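You operate a simulated robot arm through the tools that you are given. There is no shell and no other tool. Be economical: measure what you need, move in short steps, check, and stop when the job is done.

Carry out the task below with a simulated robot arm. There is one attempt and no reset: what you move stays moved.

Task
Top the beaker up to 300 with soap base, add 3 pumps of pine scent and put the lid on.
Fine: tap shut, slide back in the middle, no dye.

It is judged by the outcome, as a careful person would: the job done as asked, and still so three seconds after it is handed in. It fails if anything else is knocked over, pushed out of place, dropped, spilled or broken. Lids that push on must go on centred and level and be pressed home; caps that screw on are set level and turned clockwise until they are tight.

Robot
A 7-joint arm with a two-finger parallel gripper, fixed in place. Base frame: the origin is at the foot of the arm, x ahead of it, y to its left, z up; the work surface is at about z = 16. Units: mm, rad, N and s.
With the tool pointing down near the work surface it reaches from about 220 to 600 mm from the base axis. Its first joint turns from -1.152 to 1.152 rad. Payload 2.5 kg.
Tool frame: the origin (TCP) lies between the finger pads and is the grasp point; the fingertips stand 23 mm ahead of it; z points along the fingers, y is the line along which they close. The gripper opens to 94 mm. The fingers are 38 mm wide and 10 mm thick; the gripper's body (54 by 96 mm) begins 39 mm behind the TCP.
Orientation is that of the tool frame in the base frame, as a unit quaternion [x, y, z, w]. With the fingers straight down and closing along the base's y, the tool's x points along the base's -x, its y along +y and its z along -z.

Tools
- The arm moves only by the tool jog_arm. Its argument "steps" is a list of rows, each a list of 3 entries, a list of its own where there are three numbers: the shift along the tool's x, y, z in mm, then the turn, a rotation vector about the tool's x, y, z in rad, then the gripper command, from -1 (shut) to 1 (fully open), values between in proportion. In form: [[[dx, dy, dz], [ax, ay, az], gripper], ...]. A call has 1 to 10 rows; each row shifts and turns the commanded pose from where the row before left it, along the tool's axes as they then stand. Each row takes 0.2 s and may step no farther than 50 mm and 0.15 rad from the row before; otherwise, or with a gripper value out of range, the whole call is refused. Where a pose cannot be reached the arm comes as near as it can. A force on the tool above 70 N (or 10 N above the force at the start of the call, whichever is more), or a blocked arm, ends the call early, and 0.2 s more pass. The fingers move at their own pace (about 108 mm/s each) and stop on an object; they squeeze with about 21 N. The grip force told is the motor's: it shows also when the fingers shut on nothing. Time passes only in rows, and 0.2 s behind the last, so rows that do not move let the fingers close. The reply holds the time, the measured pose of the TCP, the force on the tool along the base axes, the opening and the grip force, in the units named above and with some noise, with the torque about the TCP (base axes, N m) and any sound that the robot's microphone picked up, and new pictures: "pictures" is both (left out), scene, wrist or none.
- Cameras (640 x 400 px; columns grow to the right, rows downward): "scene" is fixed at [127.2, -411.1, 546]; the picture's right is [0.77, -0.64, 0.00], its down [-0.35, -0.42, -0.84] and it looks along [0.54, 0.64, -0.55] (base axes); focal length 230 px, centre (320, 200). "wrist" rides on the gripper at [86, 16, -75] in the tool frame; the picture's right is [-0.18, 0.98, 0.00], its down [-0.58, -0.11, -0.81] and it looks along [-0.79, -0.15, 0.59] (tool axes); focal length 243 px, centre (320, 200). There is no depth. A picture from a camera that has moved, and an enlarged one, comes with that camera's place and axes in the base frame and with its lens.
- close_up(camera, box): a new picture of the part [left, top, right, bottom] of that camera's present view, enlarged. No time passes.
- job_done(): hands the job in; it is judged then, once.

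Work in short steps. Places have to be worked out from the pictures, the camera data and where the tool is seen: move nearer, look again, correct. Check each grasp and each placing, and mend what went wrong. You have 120 turns and 200 pictures in all, those below and enlarged ones among them. Open the gripper and draw the arm clear of the work before you hand the job in, unless the task says otherwise; then end with one line.

The tools are called as name(argument=value, ...) on one line, values as JSON. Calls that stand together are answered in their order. jog_arm: Moves the arm, as the interface text tells. Its arguments: {"type":"object","properties":{"steps":{"type":"array","items":{"type":"array"}},"pictures":{"type":"string","enum":["both","scene","wrist","none"]}},"required":["steps"]} The other tools are called the same way: close_up (camera, box) takes an enlarged picture of a part of a camera's view; job_done () hands the job in.

At the start:

```text
t: 0.0
tcp_pos: [369.7, -177.3, 430.4]
orientation: [0.001, 1.0, 0.0, 0.0]
wrist_force: [0.6, -0.4, -0.4]
ft_torque: [0.03, -0.03, -0.03]
gripper_width: 94.0
grasp_force: 0.0
```

scene: 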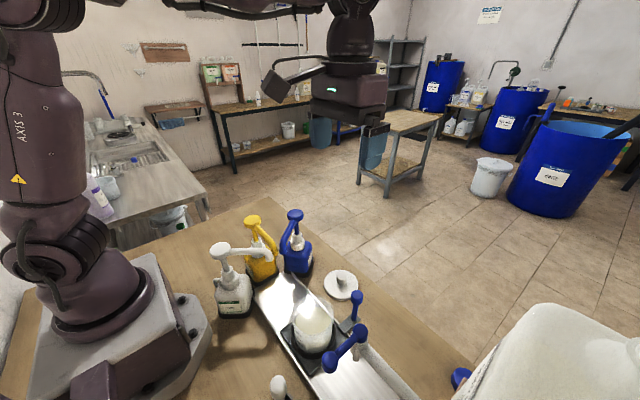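
wrist: 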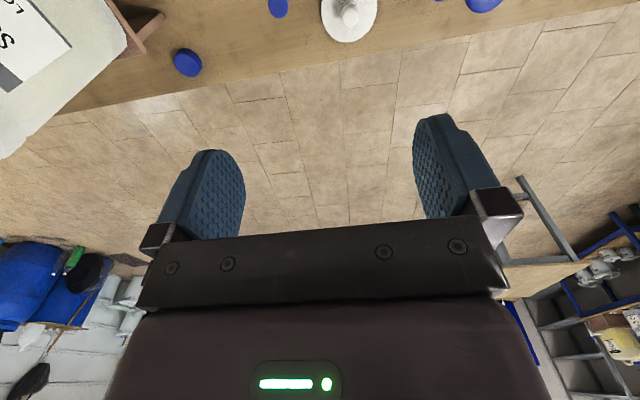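

I start by looking closer at the work area in the scene view.

close_up(camera="scene", box=[190, 190, 450, 400])

close_up(camera="scene", box=[270, 260, 400, 380])

```text
1.90 times, centred on (320, 295) of scene
camera zoom: at [127.2, -411.1, 546.0], right [0.77, -0.64, 0.0], down [-0.35, -0.42, -0.84], along [0.54, 0.64, -0.55], focal length 438 px, centre (320, 19)
```

zoom: 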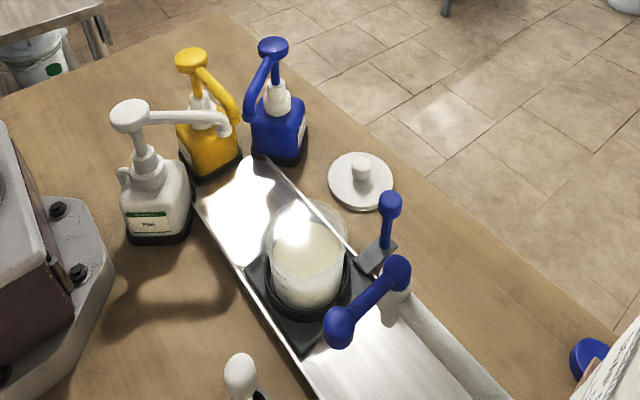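

```text
3.33 times, centred on (335, 320) of scene
camera zoom: at [127.2, -411.1, 546.0], right [0.77, -0.64, 0.0], down [-0.35, -0.42, -0.84], along [0.54, 0.64, -0.55], focal length 766 px, centre (270, -200)
```

zoom: 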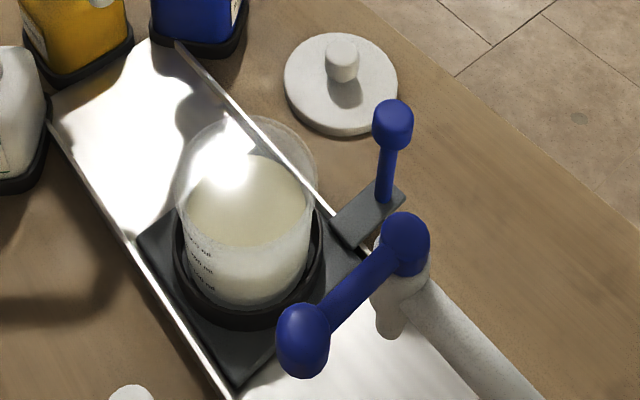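

Reading the labels of the pumps and the odd items at the edges of the view.

close_up(camera="scene", box=[205, 200, 325, 320])

close_up(camera="scene", box=[220, 285, 256, 320])

close_up(camera="scene", box=[250, 300, 640, 400])

```text
3.33 times, centred on (265, 260) of scene
camera zoom: at [127.2, -411.1, 546.0], right [0.77, -0.64, 0.0], down [-0.35, -0.42, -0.84], along [0.54, 0.64, -0.55], focal length 766 px, centre (503, 0)
```

zoom: 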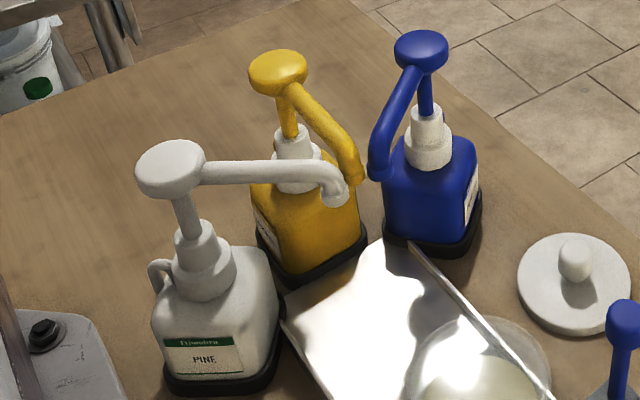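

```text
11.43 times, centred on (238, 302) of scene
camera zoom: at [127.2, -411.1, 546.0], right [0.77, -0.64, 0.0], down [-0.35, -0.42, -0.84], along [0.54, 0.64, -0.55], focal length 2628 px, centre (1257, -971)
```

zoom: 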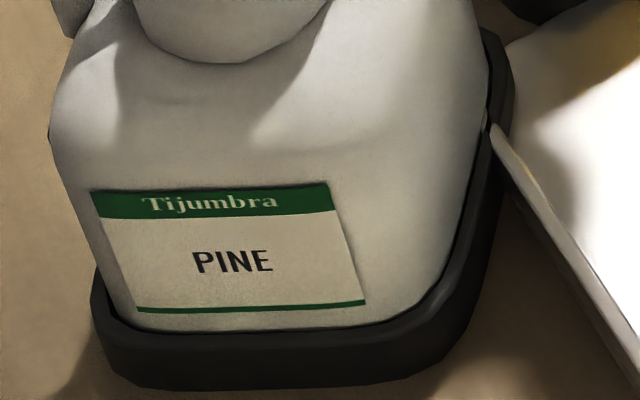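

```text
1.64 times, centred on (445, 350) of scene
camera zoom: at [127.2, -411.1, 546.0], right [0.77, -0.64, 0.0], down [-0.35, -0.42, -0.84], along [0.54, 0.64, -0.55], focal length 377 px, centre (115, -46)
```

zoom: 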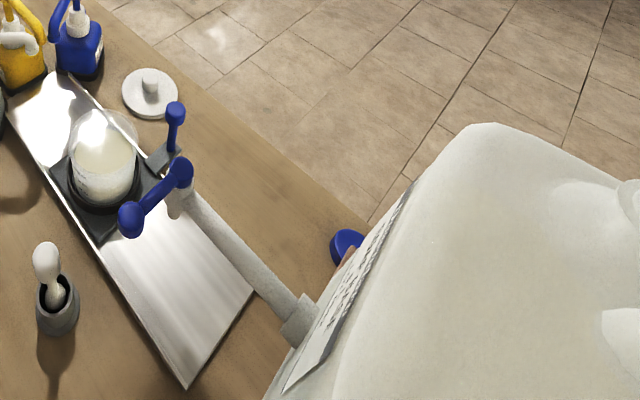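

White bottle is pine. Now the beaker's scale and the tap in fine detail.

close_up(camera="scene", box=[285, 288, 345, 362])

close_up(camera="scene", box=[335, 280, 415, 380])

```text
5.41 times, centred on (315, 325) of scene
camera zoom: at [127.2, -411.1, 546.0], right [0.77, -0.64, 0.0], down [-0.35, -0.42, -0.84], along [0.54, 0.64, -0.55], focal length 1243 px, centre (347, -476)
```

zoom: 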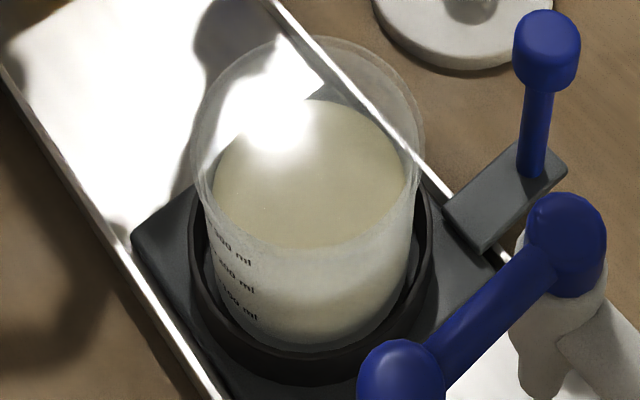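

```text
4.00 times, centred on (375, 330) of scene
camera zoom: at [127.2, -411.1, 546.0], right [0.77, -0.64, 0.0], down [-0.35, -0.42, -0.84], along [0.54, 0.64, -0.55], focal length 920 px, centre (100, -320)
```

zoom: 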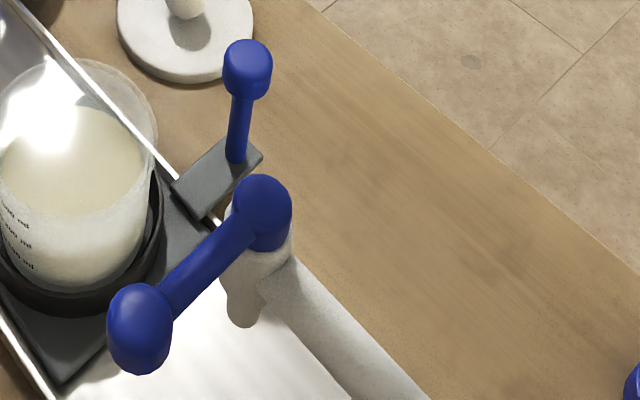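

Zooming on the scale.

close_up(camera="scene", box=[294, 322, 326, 352])

```text
13.33 times, centred on (310, 337) of scene
camera zoom: at [127.2, -411.1, 546.0], right [0.77, -0.64, 0.0], down [-0.35, -0.42, -0.84], along [0.54, 0.64, -0.55], focal length 3066 px, centre (453, -1627)
```

zoom: 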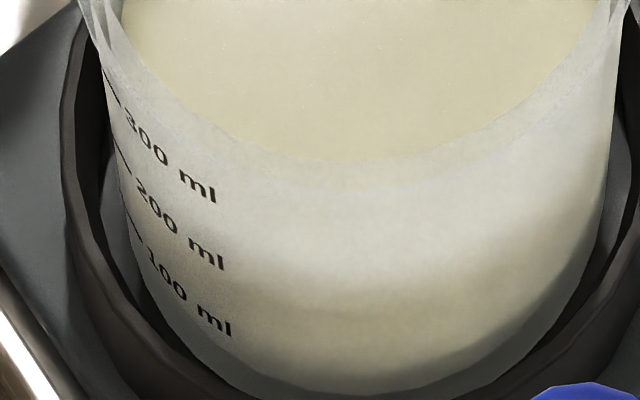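

Liquid looks to be roughly 230-ish (to be verified); lid with knob near (414,-154), slide handle near (373,-240), tap near (285,-315). I move back and tilt to view these with the wrist camera for triangulation.

jog_arm(steps=[[[45, -20, 0], [0, 0, 0], 1], [[45, -20, 0], [0, 0, 0], 1], [[40, -20, 0], [0, 0, 0], 1], [[0, 0, 0], [0, 0.15, 0], 1], [[0, 0, 0], [0, 0.15, 0], 1]], pictures="wrist")

```text
t: 1.2
tcp_pos: [238.0, -238.7, 430.4]
orientation: [0.001, 0.989, 0.0, -0.151]
wrist_force: [-0.8, 0.1, 0.2]
ft_torque: [-0.01, -0.01, -0.02]
gripper_width: 94.0
grasp_force: 0.0
camera wrist: at [178.0, -220.7, 528.1], right [0.18, 0.98, -0.05], down [0.79, -0.11, 0.6], along [0.58, -0.15, -0.8], focal length 243 px, centre (320, 200)
```

wrist: 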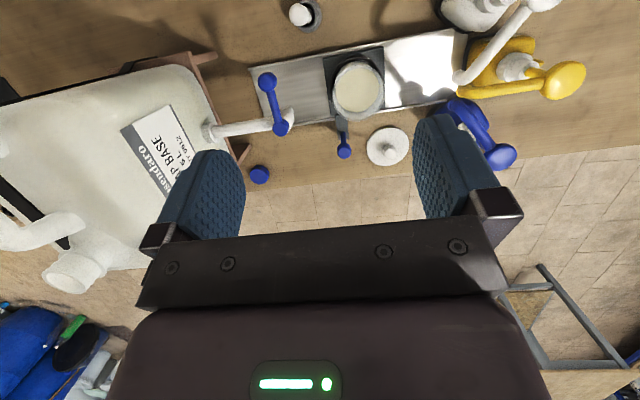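

Excellent overview. Zooming for triangulation.

close_up(camera="wrist", box=[240, 20, 420, 200])

close_up(camera="wrist", box=[420, 0, 600, 180])

```text
2.22 times, centred on (330, 110) of wrist
camera zoom: at [178.0, -220.7, 528.1], right [0.18, 0.98, -0.05], down [0.79, -0.11, 0.6], along [0.58, -0.15, -0.8], focal length 539 px, centre (298, 400)
```

zoom: 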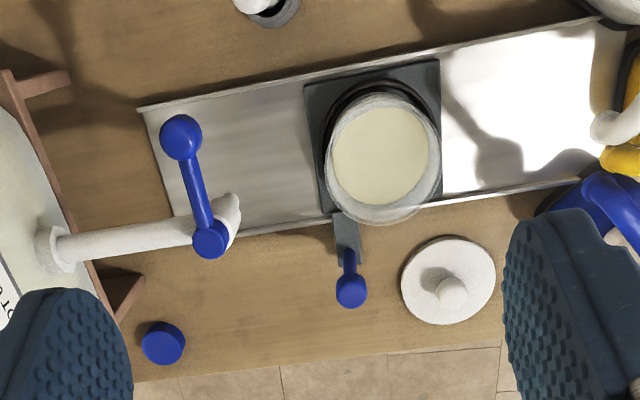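

```text
2.22 times, centred on (510, 90) of wrist
camera zoom: at [178.0, -220.7, 528.1], right [0.18, 0.98, -0.05], down [0.79, -0.11, 0.6], along [0.58, -0.15, -0.8], focal length 539 px, centre (-102, 444)
```

zoom: 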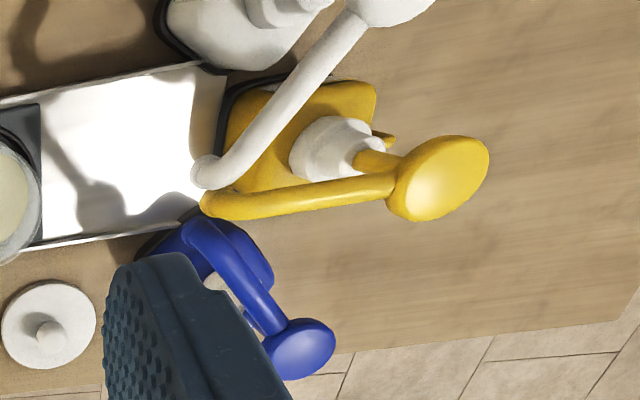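

Triangulated: slide handle knob ≈(374,-235,113), tap pivot ≈(286,-314,201) with lever pointing −x to (226,-314), spout tip ≈(287,-316,111), beaker axis ≈(283,-200), rim z≈90, pine spout ≈(274,-61,142), pine head ≈(188,-36,212), lid ≈(417,-147). I untilt, go above the handle and yaw 90° so the camera looks along −y, clear of the tap.

jog_arm(steps=[[[0, 0, 0], [0, -0.15, 0], 1], [[0, 0, 0], [0, -0.15, 0], 1], [[-45, 0, 40], [0, 0, 0], 1], [[-45, 0, 40], [0, 0, 0], 1], [[-46, 0, 40], [0, 0, 0], 1], [[0, 0, 0], [0, 0, 0.15], 1], [[0, 0, 0], [0, 0, 0.15], 1], [[0, 0, 0], [0, 0, 0.15], 1], [[0, 0, 0], [0, 0, 0.15], 1], [[0, 0, 0], [0, 0, 0.15], 1]], pictures="none")

jog_arm(steps=[[[0, 0, 0], [0, 0, 0.15], 1], [[0, 0, 0], [0, 0, 0.15], 1], [[0, 0, 0], [0, 0, 0.15], 1], [[0, 0, 0], [0, 0, 0.15], 1], [[0, 0, 0], [0, 0, 0.15], 1], [[0, 0, 0], [0, 0, 0.071], 1]])

```text
refused: row 3 steps farther than a row can; nothing moved
```

```text
t: 2.6
tcp_pos: [238.6, -238.6, 428.0]
orientation: [0.396, 0.906, -0.06, -0.137]
wrist_force: [-0.2, 0.2, 1.1]
ft_torque: [0.01, 0.01, 0.0]
gripper_width: 93.7
grasp_force: 0.0
camera wrist: at [216.7, -163.4, 514.7], right [0.81, 0.53, -0.25], down [0.54, -0.5, 0.68], along [0.24, -0.68, -0.69], focal length 243 px, centre (320, 200)
```

scene: 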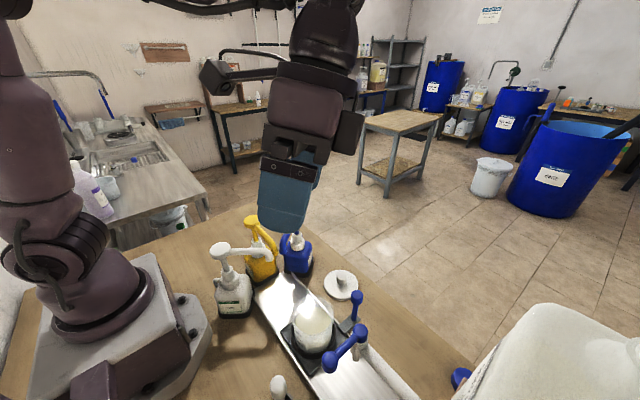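
wrist: 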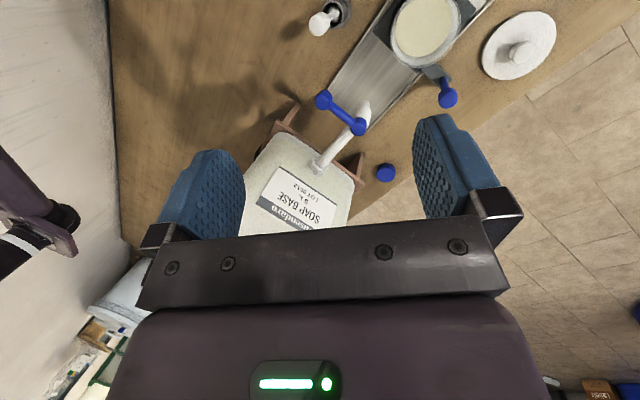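

Only the second call ran; I finish the yaw and then remove the tilt (now about tool x).

jog_arm(steps=[[[0, 0, 0], [0, 0, 0.15], 1], [[0, 0, 0], [0, 0, 0.15], 1], [[0, 0, 0], [0, 0, 0.15], 1], [[0, 0, 0], [0, 0, 0.15], 1], [[0, 0, 0], [0, 0, 0.15], 1], [[0, 0, 0], [-0.15, 0, 0], 1], [[0, 0, 0], [-0.15, 0, 0], 1]], pictures="none")

```text
t: 4.2
tcp_pos: [238.8, -238.0, 428.6]
orientation: [0.707, 0.707, 0.002, 0.001]
wrist_force: [-0.2, -0.4, 0.3]
ft_torque: [0.01, 0.0, 0.0]
gripper_width: 93.6
grasp_force: 0.1
```

Orientation is clean. Now toward a point above the handle.

jog_arm(steps=[[[0, 34, 30], [0, 0, 0], 1], [[0, 34, 30], [0, 0, 0], 1], [[0, 34, 30], [0, 0, 0], 1], [[0, 34, 30], [0, 0, 0], 1], [[0, 0, 40], [0, 0, 0], 1], [[0, 0, 30], [0, 0, 0], 1]])

```text
t: 5.6
tcp_pos: [376.4, -236.3, 239.0]
orientation: [0.708, 0.707, 0.0, -0.001]
wrist_force: [0.9, -0.4, 0.0]
ft_torque: [-0.01, 0.02, 0.02]
gripper_width: 94.4
grasp_force: 0.0
camera wrist: at [392.4, -149.0, 314.9], right [0.98, -0.18, 0.0], down [-0.11, -0.58, 0.81], along [-0.15, -0.79, -0.59], focal length 243 px, centre (320, 200)
```

scene: 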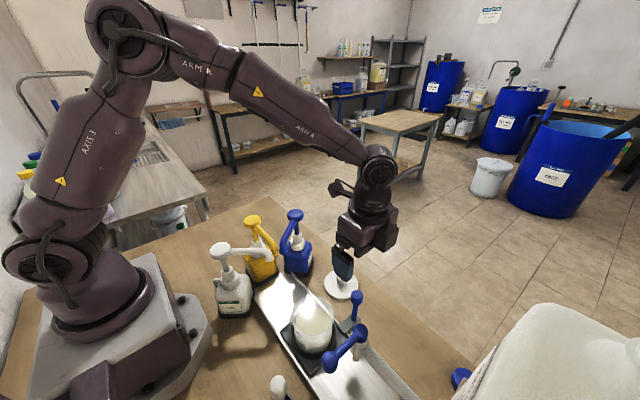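
wrist: 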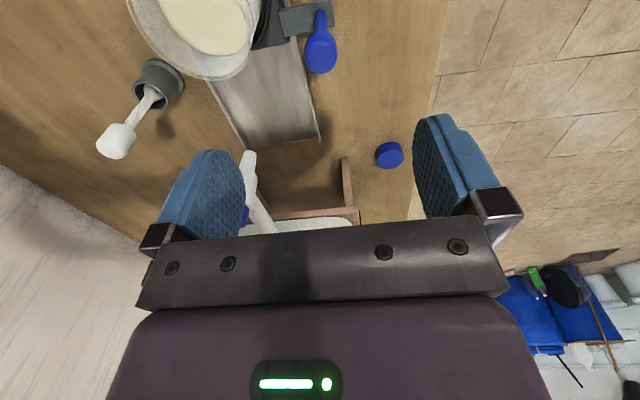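

Knob confirmed ≈(375,-233). Narrow the gripper to ~52 mm and descend partway.

jog_arm(steps=[[[2, 0, 0], [0, 0, 0], 0.1], [[0, 0, 0], [0, 0, 0], 0.1], [[0, 0, 40], [0, 0, 0], 0.1], [[0, 0, 40], [0, 0, 0], 0.1]])

```text
t: 6.6
tcp_pos: [375.1, -232.8, 159.1]
orientation: [0.707, 0.707, 0.001, 0.0]
wrist_force: [0.1, -0.6, -0.1]
ft_torque: [0.02, -0.03, 0.01]
gripper_width: 52.0
grasp_force: 0.0
camera wrist: at [392.3, -145.2, 234.6], right [0.98, -0.18, 0.0], down [-0.11, -0.58, 0.81], along [-0.15, -0.79, -0.59], focal length 243 px, centre (320, 200)
```

scene: 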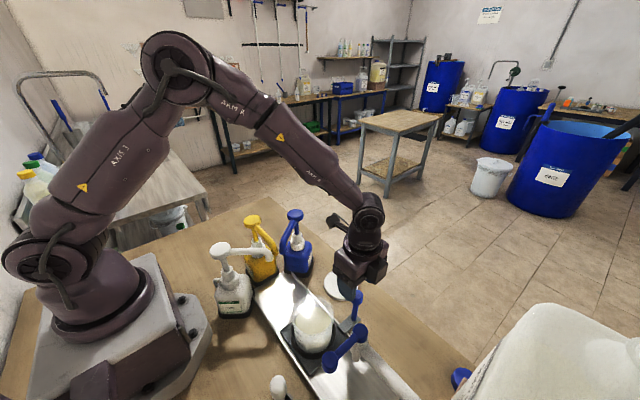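
wrist: 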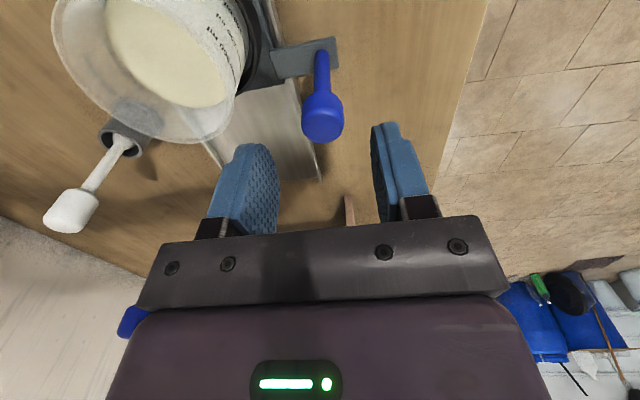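

Handle appears at ≈(378,-226). Shift slightly and descend around the knob, then close.

jog_arm(steps=[[[7, 3, 0], [0, 0, 0], 0.1], [[0, 0, 25], [0, 0, 0], 0.1], [[0, 0, 25], [0, 0, 0], 0.1]], pictures="wrist")

```text
t: 7.4
tcp_pos: [379.2, -225.1, 105.7]
orientation: [0.707, 0.707, -0.001, 0.0]
wrist_force: [0.6, 0.4, 0.5]
ft_torque: [-0.01, 0.0, -0.01]
gripper_width: 51.7
grasp_force: 0.0
camera wrist: at [395.5, -138.2, 181.8], right [0.98, -0.18, 0.0], down [-0.11, -0.58, 0.81], along [-0.15, -0.79, -0.59], focal length 243 px, centre (320, 200)
```

wrist: 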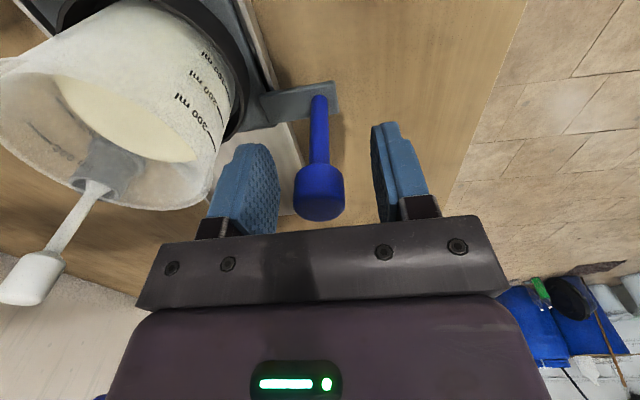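

Knob sits between the fingers; closing.

jog_arm(steps=[[[0, 0, 0], [0, 0, 0], -1], [[0, 0, 0], [0, 0, 0], -1], [[0, 0, 0], [0, 0, 0], -1]], pictures="wrist")

close_up(camera="wrist", box=[0, 0, 320, 200])

```text
t: 8.2
tcp_pos: [377.5, -226.4, 105.7]
orientation: [0.707, 0.707, -0.001, -0.003]
wrist_force: [-23.0, -0.2, 4.7]
ft_torque: [0.33, -0.35, -0.14]
gripper_width: 25.7
grasp_force: 45.3
camera wrist: at [394.1, -138.9, 181.4], right [0.98, -0.19, -0.01], down [-0.11, -0.58, 0.81], along [-0.15, -0.79, -0.59], focal length 243 px, centre (320, 200)
```

wrist: 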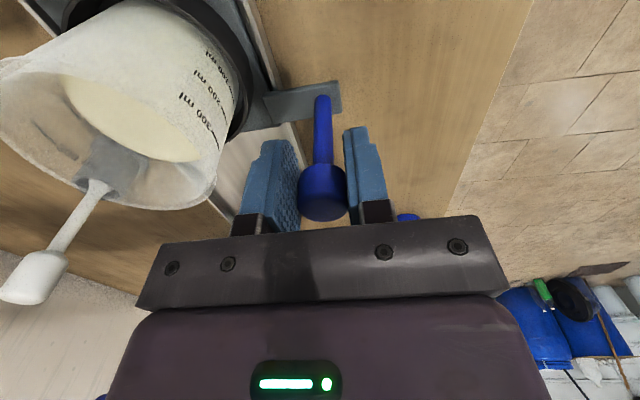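

```text
2.00 times, centred on (160, 100) of wrist
camera zoom: at [394.1, -138.9, 181.4], right [0.98, -0.19, -0.01], down [-0.11, -0.58, 0.81], along [-0.15, -0.79, -0.59], focal length 485 px, centre (640, 400)
```

zoom: 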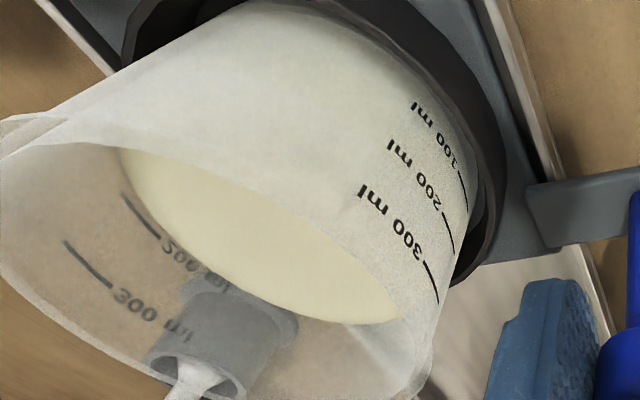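

Gripped (25.7 mm). There's a side load of 23 N, so I ease x by −1.5 and slide slowly toward the tap (−y).

jog_arm(steps=[[[0, -1.5, 0], [0, 0, 0], -1], [[-10, 0, 0], [0, 0, 0], -1], [[-10, 0, 0], [0, 0, 0], -1], [[-10, 0, 0], [0, 0, 0], -1]])

```text
t: 9.2
tcp_pos: [377.4, -255.8, 105.8]
orientation: [0.706, 0.708, 0.001, -0.002]
wrist_force: [10.8, 0.7, -41.1]
ft_torque: [0.93, -0.33, 0.12]
gripper_width: 25.9
grasp_force: 45.0
camera wrist: at [393.2, -168.4, 182.0], right [0.98, -0.18, 0.0], down [-0.11, -0.59, 0.8], along [-0.15, -0.79, -0.59], focal length 243 px, centre (320, 200)
```

scene: 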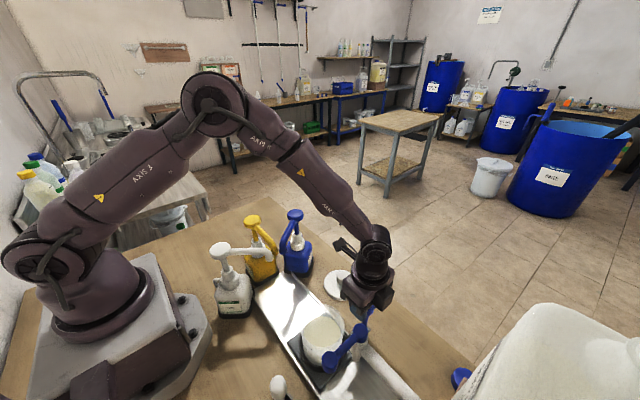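
wrist: 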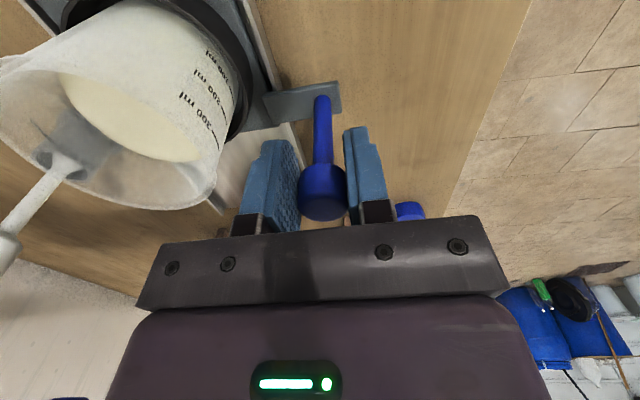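

Slide follows. The handle pulls the tool down (−41 N), so I ease 1 mm down and continue.

jog_arm(steps=[[[0, 0, 1], [0, 0, 0], -1], [[-10, 0, 0], [0, 0, 0], -1], [[-10, 0, 0], [0, 0, 0], -1], [[-10, 0, 0], [0, 0, 0], -1], [[0, 0, 0], [0, 0, 0], -1]], pictures="wrist")

```text
t: 10.4
tcp_pos: [376.5, -288.5, 107.2]
orientation: [0.707, 0.708, 0.0, -0.002]
wrist_force: [13.1, 0.6, -39.6]
ft_torque: [0.59, -0.42, 0.24]
gripper_width: 25.8
grasp_force: 45.4
camera wrist: at [393.5, -201.7, 182.5], right [0.98, -0.18, 0.0], down [-0.11, -0.58, 0.8], along [-0.15, -0.79, -0.59], focal length 243 px, centre (320, 200)
```

wrist: 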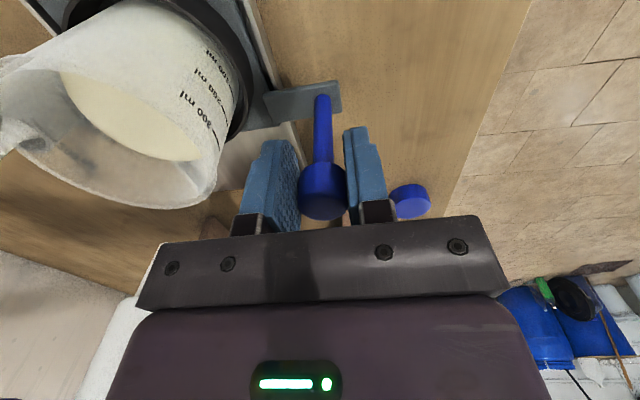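

jog_arm(steps=[[[0, 0, 2], [0, 0, 0], -1], [[-10, 0, 0.5], [0, 0, 0], -1], [[-10, 0, 0.5], [0, 0, 0], -1], [[-10, 0, 0.5], [0, 0, 0], -1], [[-10, 0, 0.5], [0, 0, 0], -1], [[0, 0, 0], [0, 0, 0], -1]])

```text
t: 11.8
tcp_pos: [376.1, -331.6, 106.6]
orientation: [0.708, 0.706, -0.001, 0.004]
wrist_force: [-4.3, -3.2, 28.5]
ft_torque: [0.27, 0.44, -0.22]
gripper_width: 25.9
grasp_force: 45.3
camera wrist: at [393.4, -244.4, 181.6], right [0.98, -0.19, 0.0], down [-0.11, -0.58, 0.81], along [-0.15, -0.8, -0.59], focal length 243 px, centre (320, 200)
```

scene: 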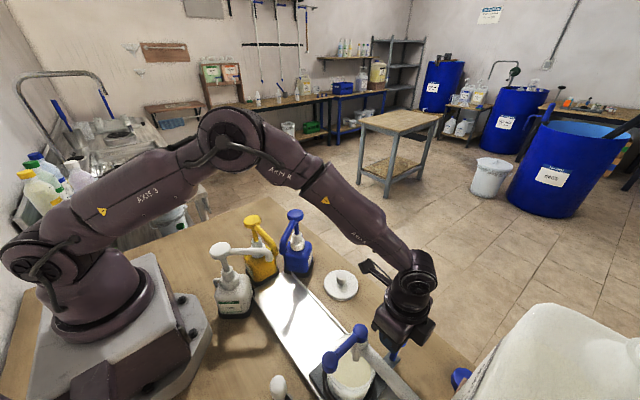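
wrist: 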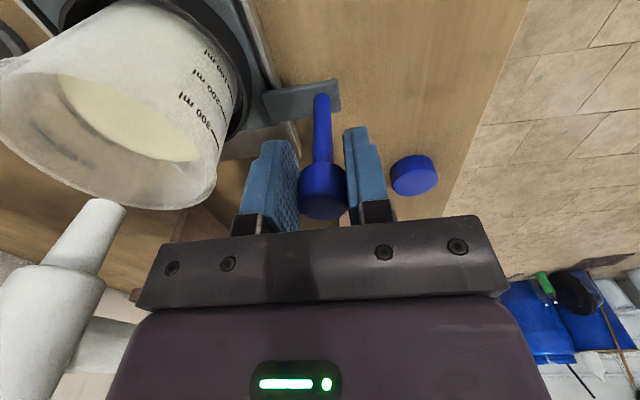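

Spout seen at ≈(287,-312,118); beaker now at y≈−305. One more ~9 mm to centre.

jog_arm(steps=[[[-5, 0, -0.5], [0, 0, 0], -1], [[-4, 0, 0], [0, 0, 0], -1], [[0, 0, 0], [0, 0, 0], -1]])

close_up(camera="scene", box=[300, 310, 420, 400])

close_up(camera="wrist", box=[0, 50, 300, 250])

```text
t: 12.6
tcp_pos: [377.1, -339.4, 106.6]
orientation: [0.708, 0.707, -0.001, 0.002]
wrist_force: [-14.9, -1.6, 35.1]
ft_torque: [-0.91, 0.56, 0.06]
gripper_width: 25.6
grasp_force: 45.7
camera wrist: at [393.4, -252.1, 181.8], right [0.98, -0.19, 0.0], down [-0.11, -0.58, 0.81], along [-0.15, -0.79, -0.59], focal length 243 px, centre (320, 200)
```

scene: 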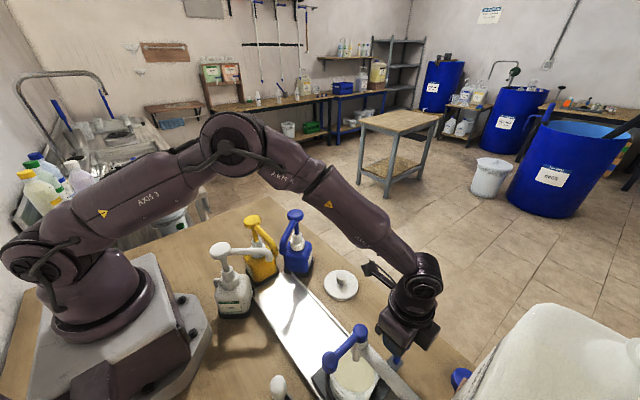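
wrist: 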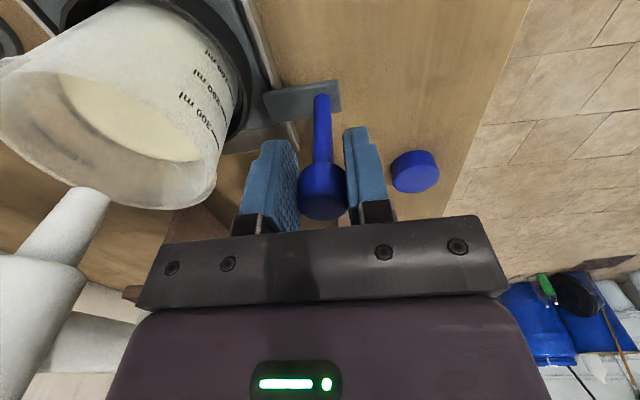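

```text
4.44 times, centred on (360, 355) of scene
camera zoom: at [127.1, -411.0, 546.2], right [0.77, -0.64, 0.0], down [-0.35, -0.42, -0.84], along [0.54, 0.64, -0.55], focal length 1022 px, centre (142, -489)
```

zoom: 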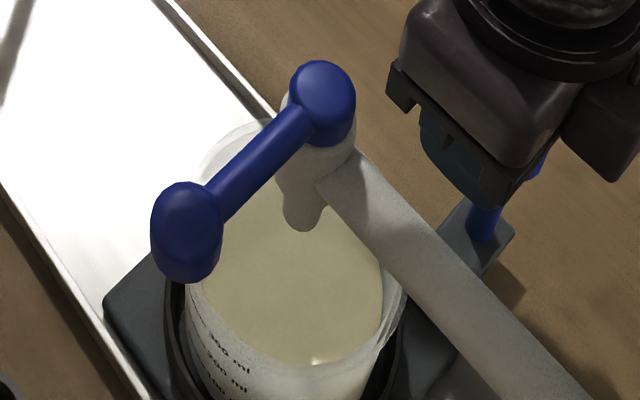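

```text
2.00 times, centred on (150, 150) of wrist
camera zoom: at [393.4, -252.1, 181.8], right [0.98, -0.19, 0.0], down [-0.11, -0.58, 0.81], along [-0.15, -0.79, -0.59], focal length 485 px, centre (660, 300)
```

zoom: 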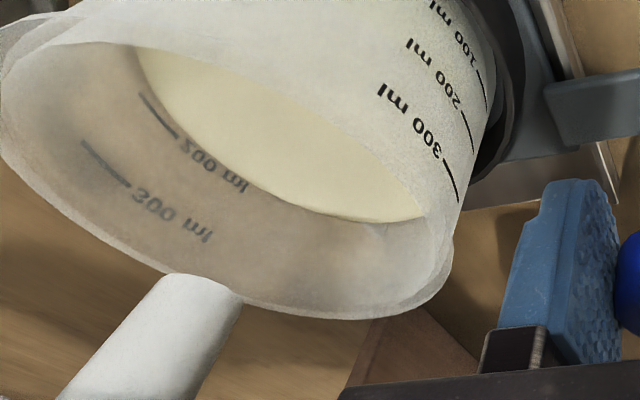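

Beaker is centred under the spout and level reads ~185–190. Release the handle and rise.

jog_arm(steps=[[[0, 0, 0], [0, 0, 0], 0.1], [[0, 0, 0], [0, 0, 0], 0.1], [[0, 0, -40], [0, 0, 0], 0.1], [[0, 0, -45], [0, 0, 0], 0.1], [[0, 0, -45], [0, 0, 0], 0.1], [[0, 0, -45], [0, 0, 0], 0.1], [[0, 0, -45], [0, 0, 0], 0.1]], pictures="wrist")

jog_arm(steps=[[[0, 0, 0], [0, 0, -0.15], -0.2], [[0, 0, 0], [0, 0, -0.15], -0.2], [[0, 0, 0], [0, 0, -0.15], -0.2], [[0, 0, 0], [0, 0, -0.15], -0.2], [[0, 0, 0], [0, 0, -0.15], -0.2], [[0, 0, 0], [0, 0, -0.15], -0.2], [[0, 0, 0], [0, 0, -0.15], -0.2], [[0, 0, 0], [0, 0, -0.15], -0.2], [[0, 0, 0], [0, 0, -0.15], -0.2], [[0, 0, 0], [0, 0, -0.15], -0.2]], pictures="none")

jog_arm(steps=[[[0, 0, 0], [0, 0, -0.071], -0.2], [[50, 0, 0], [0, 0, 0], -0.2], [[50, 0, 0], [0, 0, 0], -0.2], [[40, 25, 0], [0, 0, 0], -0.2], [[0, 0, 45], [0, 0, 0], -0.2]])

```text
t: 14.2
tcp_pos: [375.3, -336.2, 326.7]
orientation: [0.707, 0.707, 0.0, 0.0]
wrist_force: [-0.9, 0.6, 0.0]
ft_torque: [0.02, -0.03, -0.02]
gripper_width: 51.7
grasp_force: 0.0
camera wrist: at [392.2, -249.2, 402.3], right [0.98, -0.18, 0.0], down [-0.11, -0.58, 0.81], along [-0.15, -0.79, -0.59], focal length 243 px, centre (320, 200)
```

wrist: 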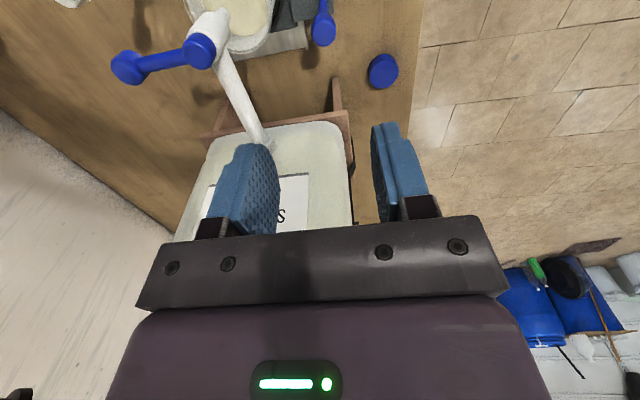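

```text
t: 16.4
tcp_pos: [376.5, -338.4, 325.8]
orientation: [0.036, 0.999, -0.001, 0.0]
wrist_force: [-0.3, -0.1, -1.1]
ft_torque: [-0.03, 0.03, -0.03]
gripper_width: 37.6
grasp_force: 0.0
```

```text
t: 17.6
tcp_pos: [235.8, -315.7, 276.6]
orientation: [0.0, 1.0, -0.001, 0.0]
wrist_force: [0.6, 0.0, 0.0]
ft_torque: [-0.03, 0.02, -0.02]
gripper_width: 37.4
grasp_force: 0.0
camera wrist: at [149.2, -298.7, 352.2], right [0.18, 0.98, 0.0], down [0.58, -0.11, 0.81], along [0.79, -0.15, -0.59], focal length 243 px, centre (320, 200)
```

scene: 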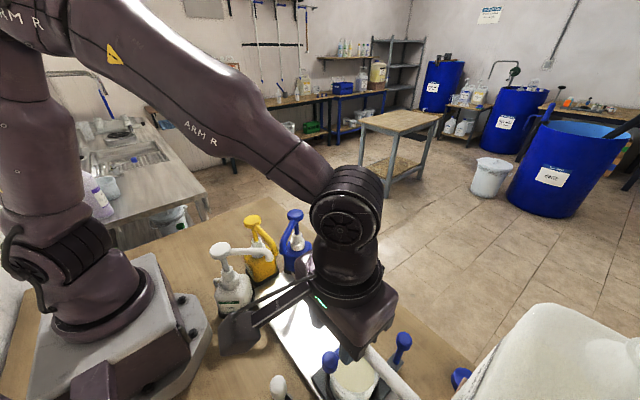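
wrist: 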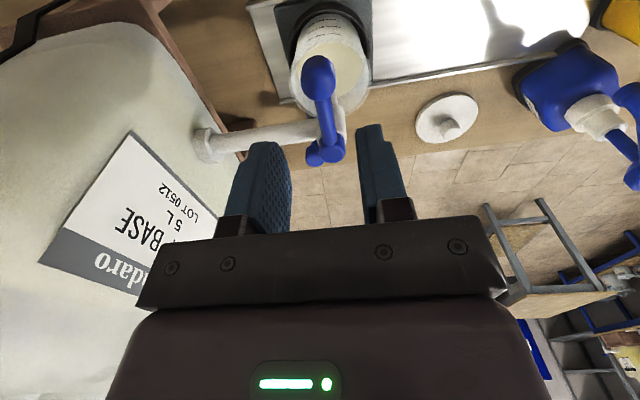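

Lever knob ≈(224,-314,201), ~23 mm wide. Align and descend the fork (37 mm open) over it.

jog_arm(steps=[[[11, 1, 0], [0, 0, 0], -0.2], [[0, 0, 40], [0, 0, 0], -0.2], [[0, 0, 17], [0, 0, 0], -0.2]])

close_up(camera="scene", box=[280, 300, 420, 400])

```text
t: 18.4
tcp_pos: [224.2, -314.0, 221.9]
orientation: [0.001, 1.0, 0.001, -0.001]
wrist_force: [-0.2, -0.1, 0.7]
ft_torque: [0.02, -0.03, 0.03]
gripper_width: 37.6
grasp_force: 0.0
camera wrist: at [138.6, -295.7, 297.6], right [0.18, 0.98, 0.0], down [0.58, -0.11, 0.81], along [0.79, -0.15, -0.59], focal length 243 px, centre (320, 200)
```

scene: 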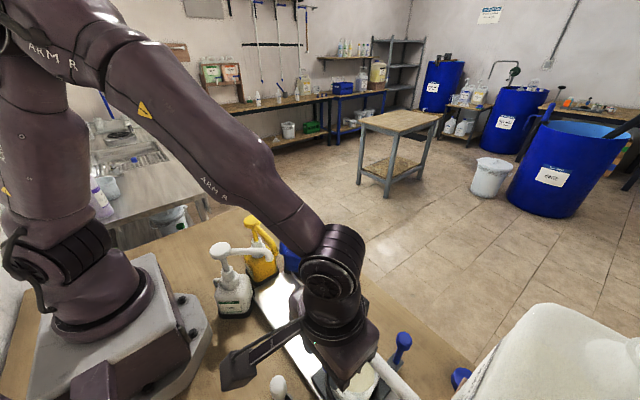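
wrist: 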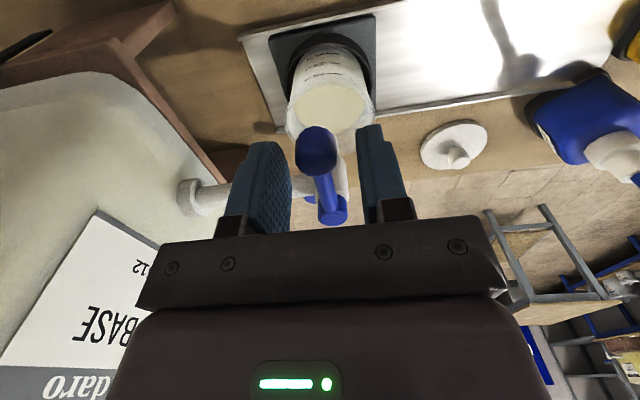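

```text
4.00 times, centred on (350, 350) of scene
camera zoom: at [127.2, -411.1, 546.0], right [0.77, -0.64, 0.0], down [-0.35, -0.42, -0.84], along [0.54, 0.64, -0.55], focal length 920 px, centre (200, -400)
```

zoom: 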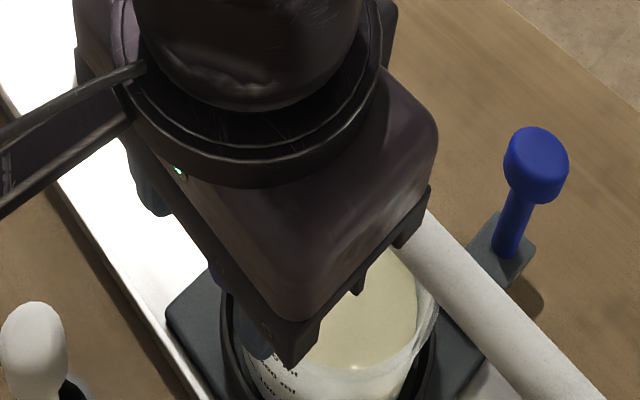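

Knob is centred. Descend 22 mm and close on it.

jog_arm(steps=[[[0, 0, 22], [0, 0, 0], -0.2], [[0, 0, 0], [0, 0, 0], -1], [[0, 0, 0], [0, 0, 0], -1]], pictures="wrist")

close_up(camera="wrist", box=[220, 0, 440, 240])

```text
t: 19.2
tcp_pos: [225.2, -312.0, 200.4]
orientation: [0.001, 1.0, -0.001, 0.0]
wrist_force: [-5.1, 2.4, 7.5]
ft_torque: [0.02, 0.11, 0.1]
gripper_width: 21.2
grasp_force: 44.8
camera wrist: at [139.2, -293.9, 275.3], right [0.19, 0.98, 0.0], down [0.58, -0.11, 0.81], along [0.79, -0.15, -0.59], focal length 243 px, centre (320, 200)
```

wrist: 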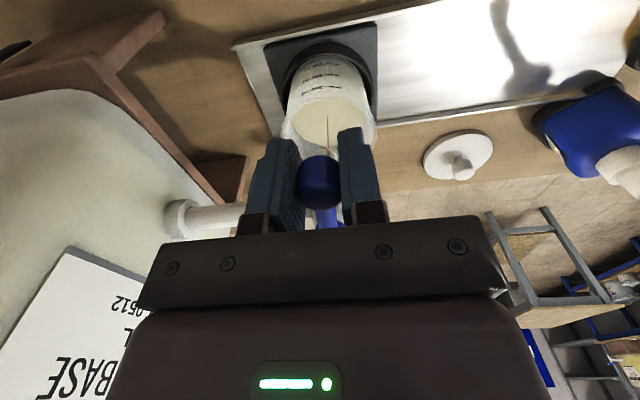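

```text
1.67 times, centred on (330, 120) of wrist
camera zoom: at [139.2, -293.9, 275.3], right [0.19, 0.98, 0.0], down [0.58, -0.11, 0.81], along [0.79, -0.15, -0.59], focal length 404 px, centre (303, 333)
```

zoom: 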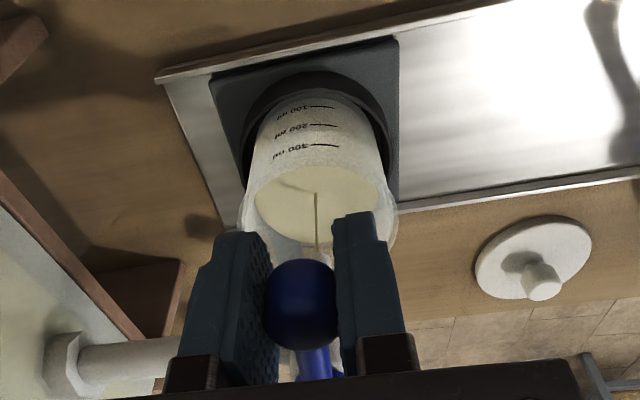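

A thin stream is already running: the lever was nudged ~2 mm to +y, so opening is toward +y. I let it run briefly to gauge the rate.

jog_arm(steps=[[[0, 0, 0], [0, 0, 0], -1], [[0, 0, 0], [0, 0, 0], -1], [[0, 0, 0], [0, 0, 0], -1]], pictures="none")

close_up(camera="wrist", box=[270, 30, 390, 160])

close_up(camera="scene", box=[320, 340, 400, 400])

```text
t: 20.0
tcp_pos: [225.4, -311.7, 200.1]
orientation: [0.001, 1.0, 0.0, 0.0]
wrist_force: [-8.1, 1.0, 9.9]
ft_torque: [-0.01, -0.03, 0.02]
gripper_width: 21.2
grasp_force: 45.0
```

```text
3.08 times, centred on (330, 95) of wrist
camera zoom: at [139.3, -293.9, 275.3], right [0.19, 0.98, 0.0], down [0.58, -0.11, 0.81], along [0.79, -0.15, -0.59], focal length 746 px, centre (289, 523)
```

zoom: 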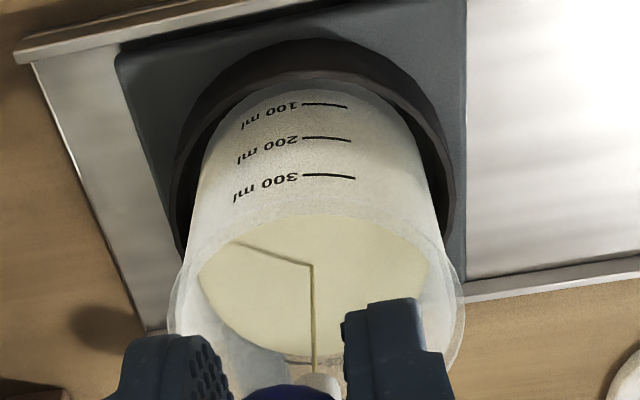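

```text
6.67 times, centred on (360, 370) of scene
camera zoom: at [127.2, -411.1, 546.0], right [0.77, -0.64, 0.0], down [-0.35, -0.42, -0.84], along [0.54, 0.64, -0.55], focal length 1533 px, centre (53, -933)
```

zoom: 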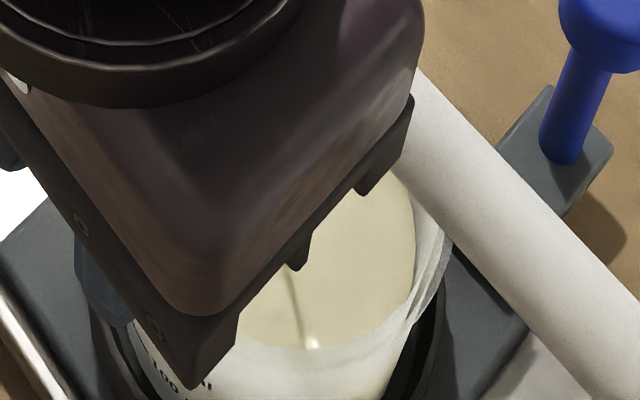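

Rate is unknown yet; wait ~1.6 s and compare the same close-up.

jog_arm(steps=[[[0, 0, 0], [0, 0, 0], -1], [[0, 0, 0], [0, 0, 0], -1], [[0, 0, 0], [0, 0, 0], -1], [[0, 0, 0], [0, 0, 0], -1], [[0, 0, 0], [0, 0, 0], -1], [[0, 0, 0], [0, 0, 0], -1], [[0, 0, 0], [0, 0, 0], -1]], pictures="none")

close_up(camera="wrist", box=[270, 30, 390, 160])

```text
t: 21.6
tcp_pos: [224.8, -311.6, 199.6]
orientation: [0.001, 1.0, 0.0, 0.0]
wrist_force: [-10.3, -1.2, 9.8]
ft_torque: [-0.01, -0.01, -0.09]
gripper_width: 21.1
grasp_force: 44.8
```

```text
3.08 times, centred on (330, 95) of wrist
camera zoom: at [139.3, -293.9, 275.2], right [0.19, 0.98, 0.0], down [0.58, -0.11, 0.81], along [0.79, -0.15, -0.59], focal length 746 px, centre (289, 523)
```

zoom: 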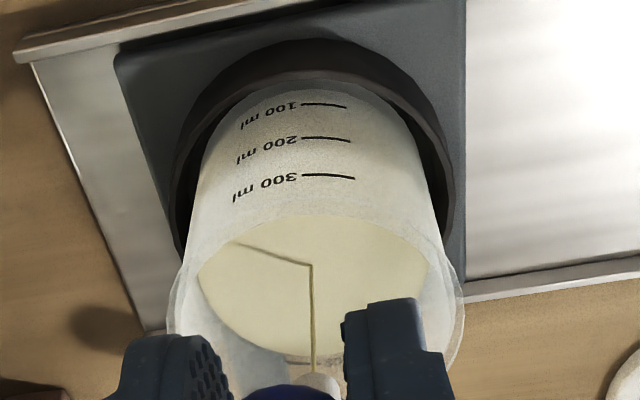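

Flow is very small (<few ml). Open further by 0.15 rad on the arc (tangential +9 mm).

jog_arm(steps=[[[-0.7, 9, 0], [0, 0, 0.15], -1], [[0, 0, 0], [0, 0, 0], -1]], pictures="none")

close_up(camera="wrist", box=[270, 30, 390, 160])

```text
t: 22.2
tcp_pos: [225.9, -301.4, 200.0]
orientation: [0.076, 0.997, -0.001, 0.001]
wrist_force: [-10.2, 1.1, 27.5]
ft_torque: [0.08, 0.37, -0.07]
gripper_width: 20.9
grasp_force: 44.5
```

```text
3.08 times, centred on (330, 95) of wrist
camera zoom: at [143.9, -271.8, 274.9], right [0.33, 0.94, 0.0], down [0.56, -0.19, 0.81], along [0.76, -0.27, -0.59], focal length 746 px, centre (289, 523)
```

zoom: 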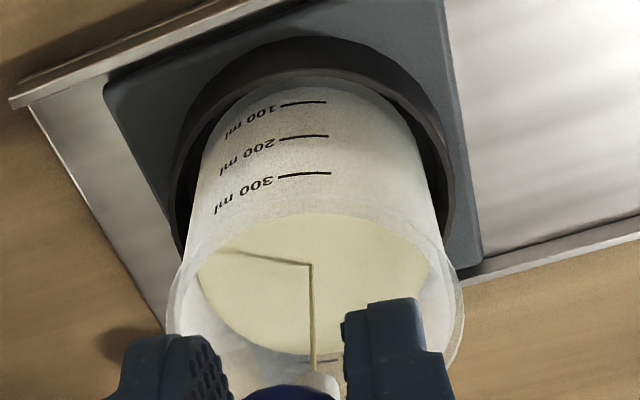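

Now a far-wall mark (likely 200) is visible just above the liquid edge – a direct gauge. Run 1.6 s more.

jog_arm(steps=[[[0, 0, 0], [0, 0, 0], -1], [[0, 0, 0], [0, 0, 0], -1], [[0, 0, 0], [0, 0, 0], -1], [[0, 0, 0], [0, 0, 0], -1], [[0, 0, 0], [0, 0, 0], -1], [[0, 0, 0], [0, 0, 0], -1], [[0, 0, 0], [0, 0, 0], -1]], pictures="none")

close_up(camera="wrist", box=[290, 60, 370, 160])

```text
t: 23.8
tcp_pos: [227.7, -302.5, 199.4]
orientation: [0.075, 0.997, -0.001, 0.001]
wrist_force: [-4.3, -0.7, 33.8]
ft_torque: [-0.04, -0.07, -0.05]
gripper_width: 21.1
grasp_force: 45.6
```

```text
4.00 times, centred on (330, 110) of wrist
camera zoom: at [143.9, -271.9, 274.7], right [0.33, 0.94, 0.0], down [0.56, -0.19, 0.81], along [0.76, -0.27, -0.59], focal length 970 px, centre (280, 560)
```

zoom: 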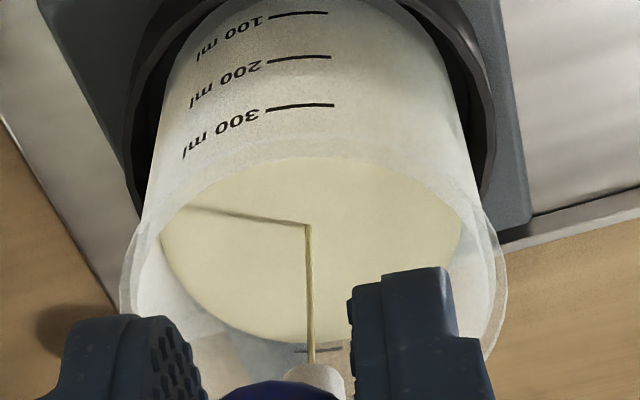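

Still slow; open another 0.3 rad and watch.

jog_arm(steps=[[[-0.7, 9, 0], [0, 0, 0.15], -1], [[-0.7, 9, 0], [0, 0, 0.15], -1], [[0, 0, 0], [0, 0, 0], -1], [[0, 0, 0], [0, 0, 0], -1]], pictures="none")

close_up(camera="wrist", box=[280, 50, 380, 165])

```text
t: 24.8
tcp_pos: [233.1, -285.7, 200.0]
orientation: [0.222, 0.975, 0.0, 0.002]
wrist_force: [12.6, -3.9, 13.9]
ft_torque: [0.05, 0.1, 0.14]
gripper_width: 21.1
grasp_force: 44.9
```

```text
3.48 times, centred on (330, 108) of wrist
camera zoom: at [162.4, -232.3, 274.6], right [0.59, 0.81, 0.0], down [0.47, -0.35, 0.81], along [0.65, -0.48, -0.59], focal length 844 px, centre (285, 522)
```

zoom: 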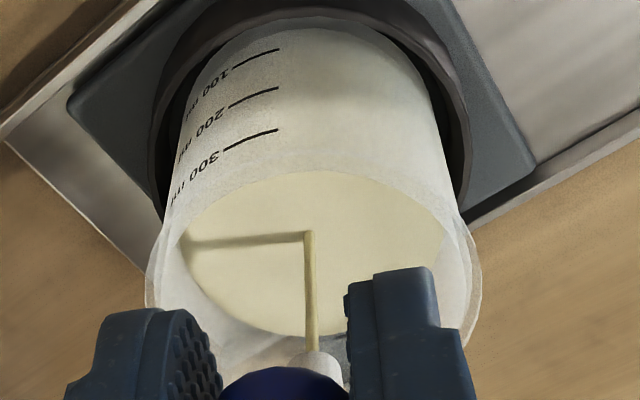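

Stream is stronger; run 1 s and compare.

jog_arm(steps=[[[0, 0, 0], [0, 0, 0], -1], [[0, 0, 0], [0, 0, 0], -1], [[0, 0, 0], [0, 0, 0], -1], [[0, 0, 0], [0, 0, 0], -1], [[0, 0, 0], [0, 0, 0], -1]], pictures="none")

close_up(camera="wrist", box=[280, 50, 380, 165])

```text
t: 26.0
tcp_pos: [233.5, -286.4, 199.7]
orientation: [0.224, 0.975, -0.001, 0.002]
wrist_force: [23.2, -9.4, -0.1]
ft_torque: [0.07, 0.07, 0.25]
gripper_width: 20.8
grasp_force: 44.9
```

```text
3.48 times, centred on (330, 108) of wrist
camera zoom: at [162.0, -232.8, 274.6], right [0.59, 0.81, 0.0], down [0.47, -0.35, 0.81], along [0.65, -0.48, -0.59], focal length 844 px, centre (285, 522)
```

zoom: 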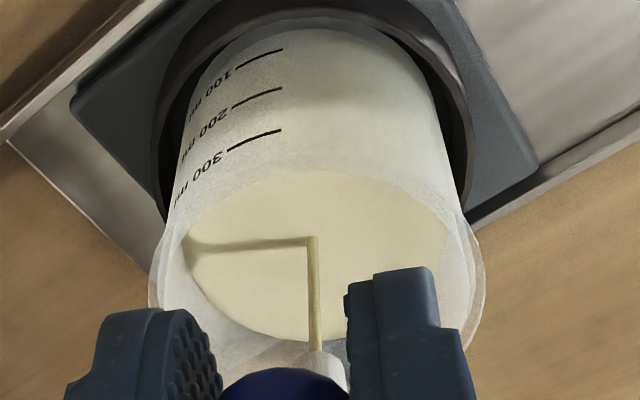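

About 12 ml/s now. Run ~3 s more and recheck.

jog_arm(steps=[[[0, 0, 0], [0, 0, 0], -1], [[0, 0, 0], [0, 0, 0], -1], [[0, 0, 0], [0, 0, 0], -1], [[0, 0, 0], [0, 0, 0], -1], [[0, 0, 0], [0, 0, 0], -1], [[0, 0, 0], [0, 0, 0], -1], [[0, 0, 0], [0, 0, 0], -1], [[0, 0, 0], [0, 0, 0], -1], [[0, 0, 0], [0, 0, 0], -1], [[0, 0, 0], [0, 0, 0], -1]], pictures="none")

close_up(camera="wrist", box=[280, 50, 380, 165])

close_up(camera="scene", box=[320, 330, 410, 400])

```text
t: 28.2
tcp_pos: [232.1, -286.2, 200.0]
orientation: [0.223, 0.975, -0.001, 0.001]
wrist_force: [21.8, -12.3, -6.3]
ft_torque: [-0.03, 0.0, 0.0]
gripper_width: 21.1
grasp_force: 44.9
```

```text
3.48 times, centred on (330, 108) of wrist
camera zoom: at [161.7, -232.9, 274.6], right [0.59, 0.8, 0.0], down [0.47, -0.35, 0.81], along [0.65, -0.48, -0.59], focal length 844 px, centre (285, 522)
```

zoom: 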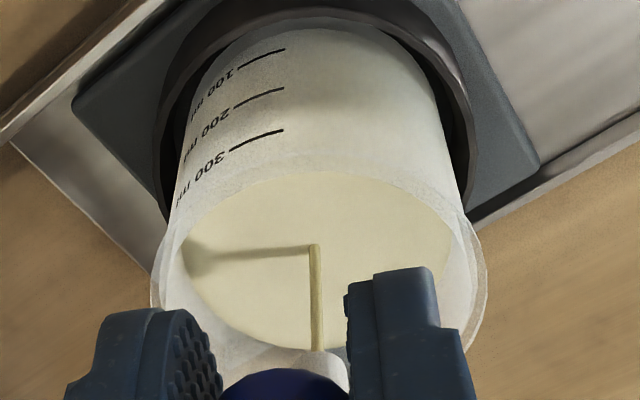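

```text
5.71 times, centred on (365, 365) of scene
camera zoom: at [127.3, -411.1, 546.0], right [0.77, -0.64, 0.0], down [-0.35, -0.42, -0.84], along [0.54, 0.64, -0.55], focal length 1314 px, centre (63, -743)
```

zoom: 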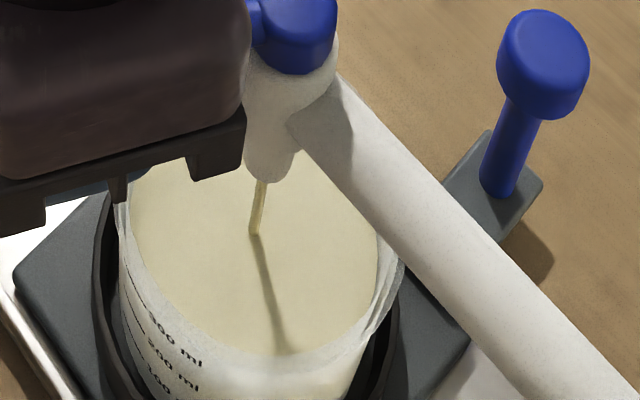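

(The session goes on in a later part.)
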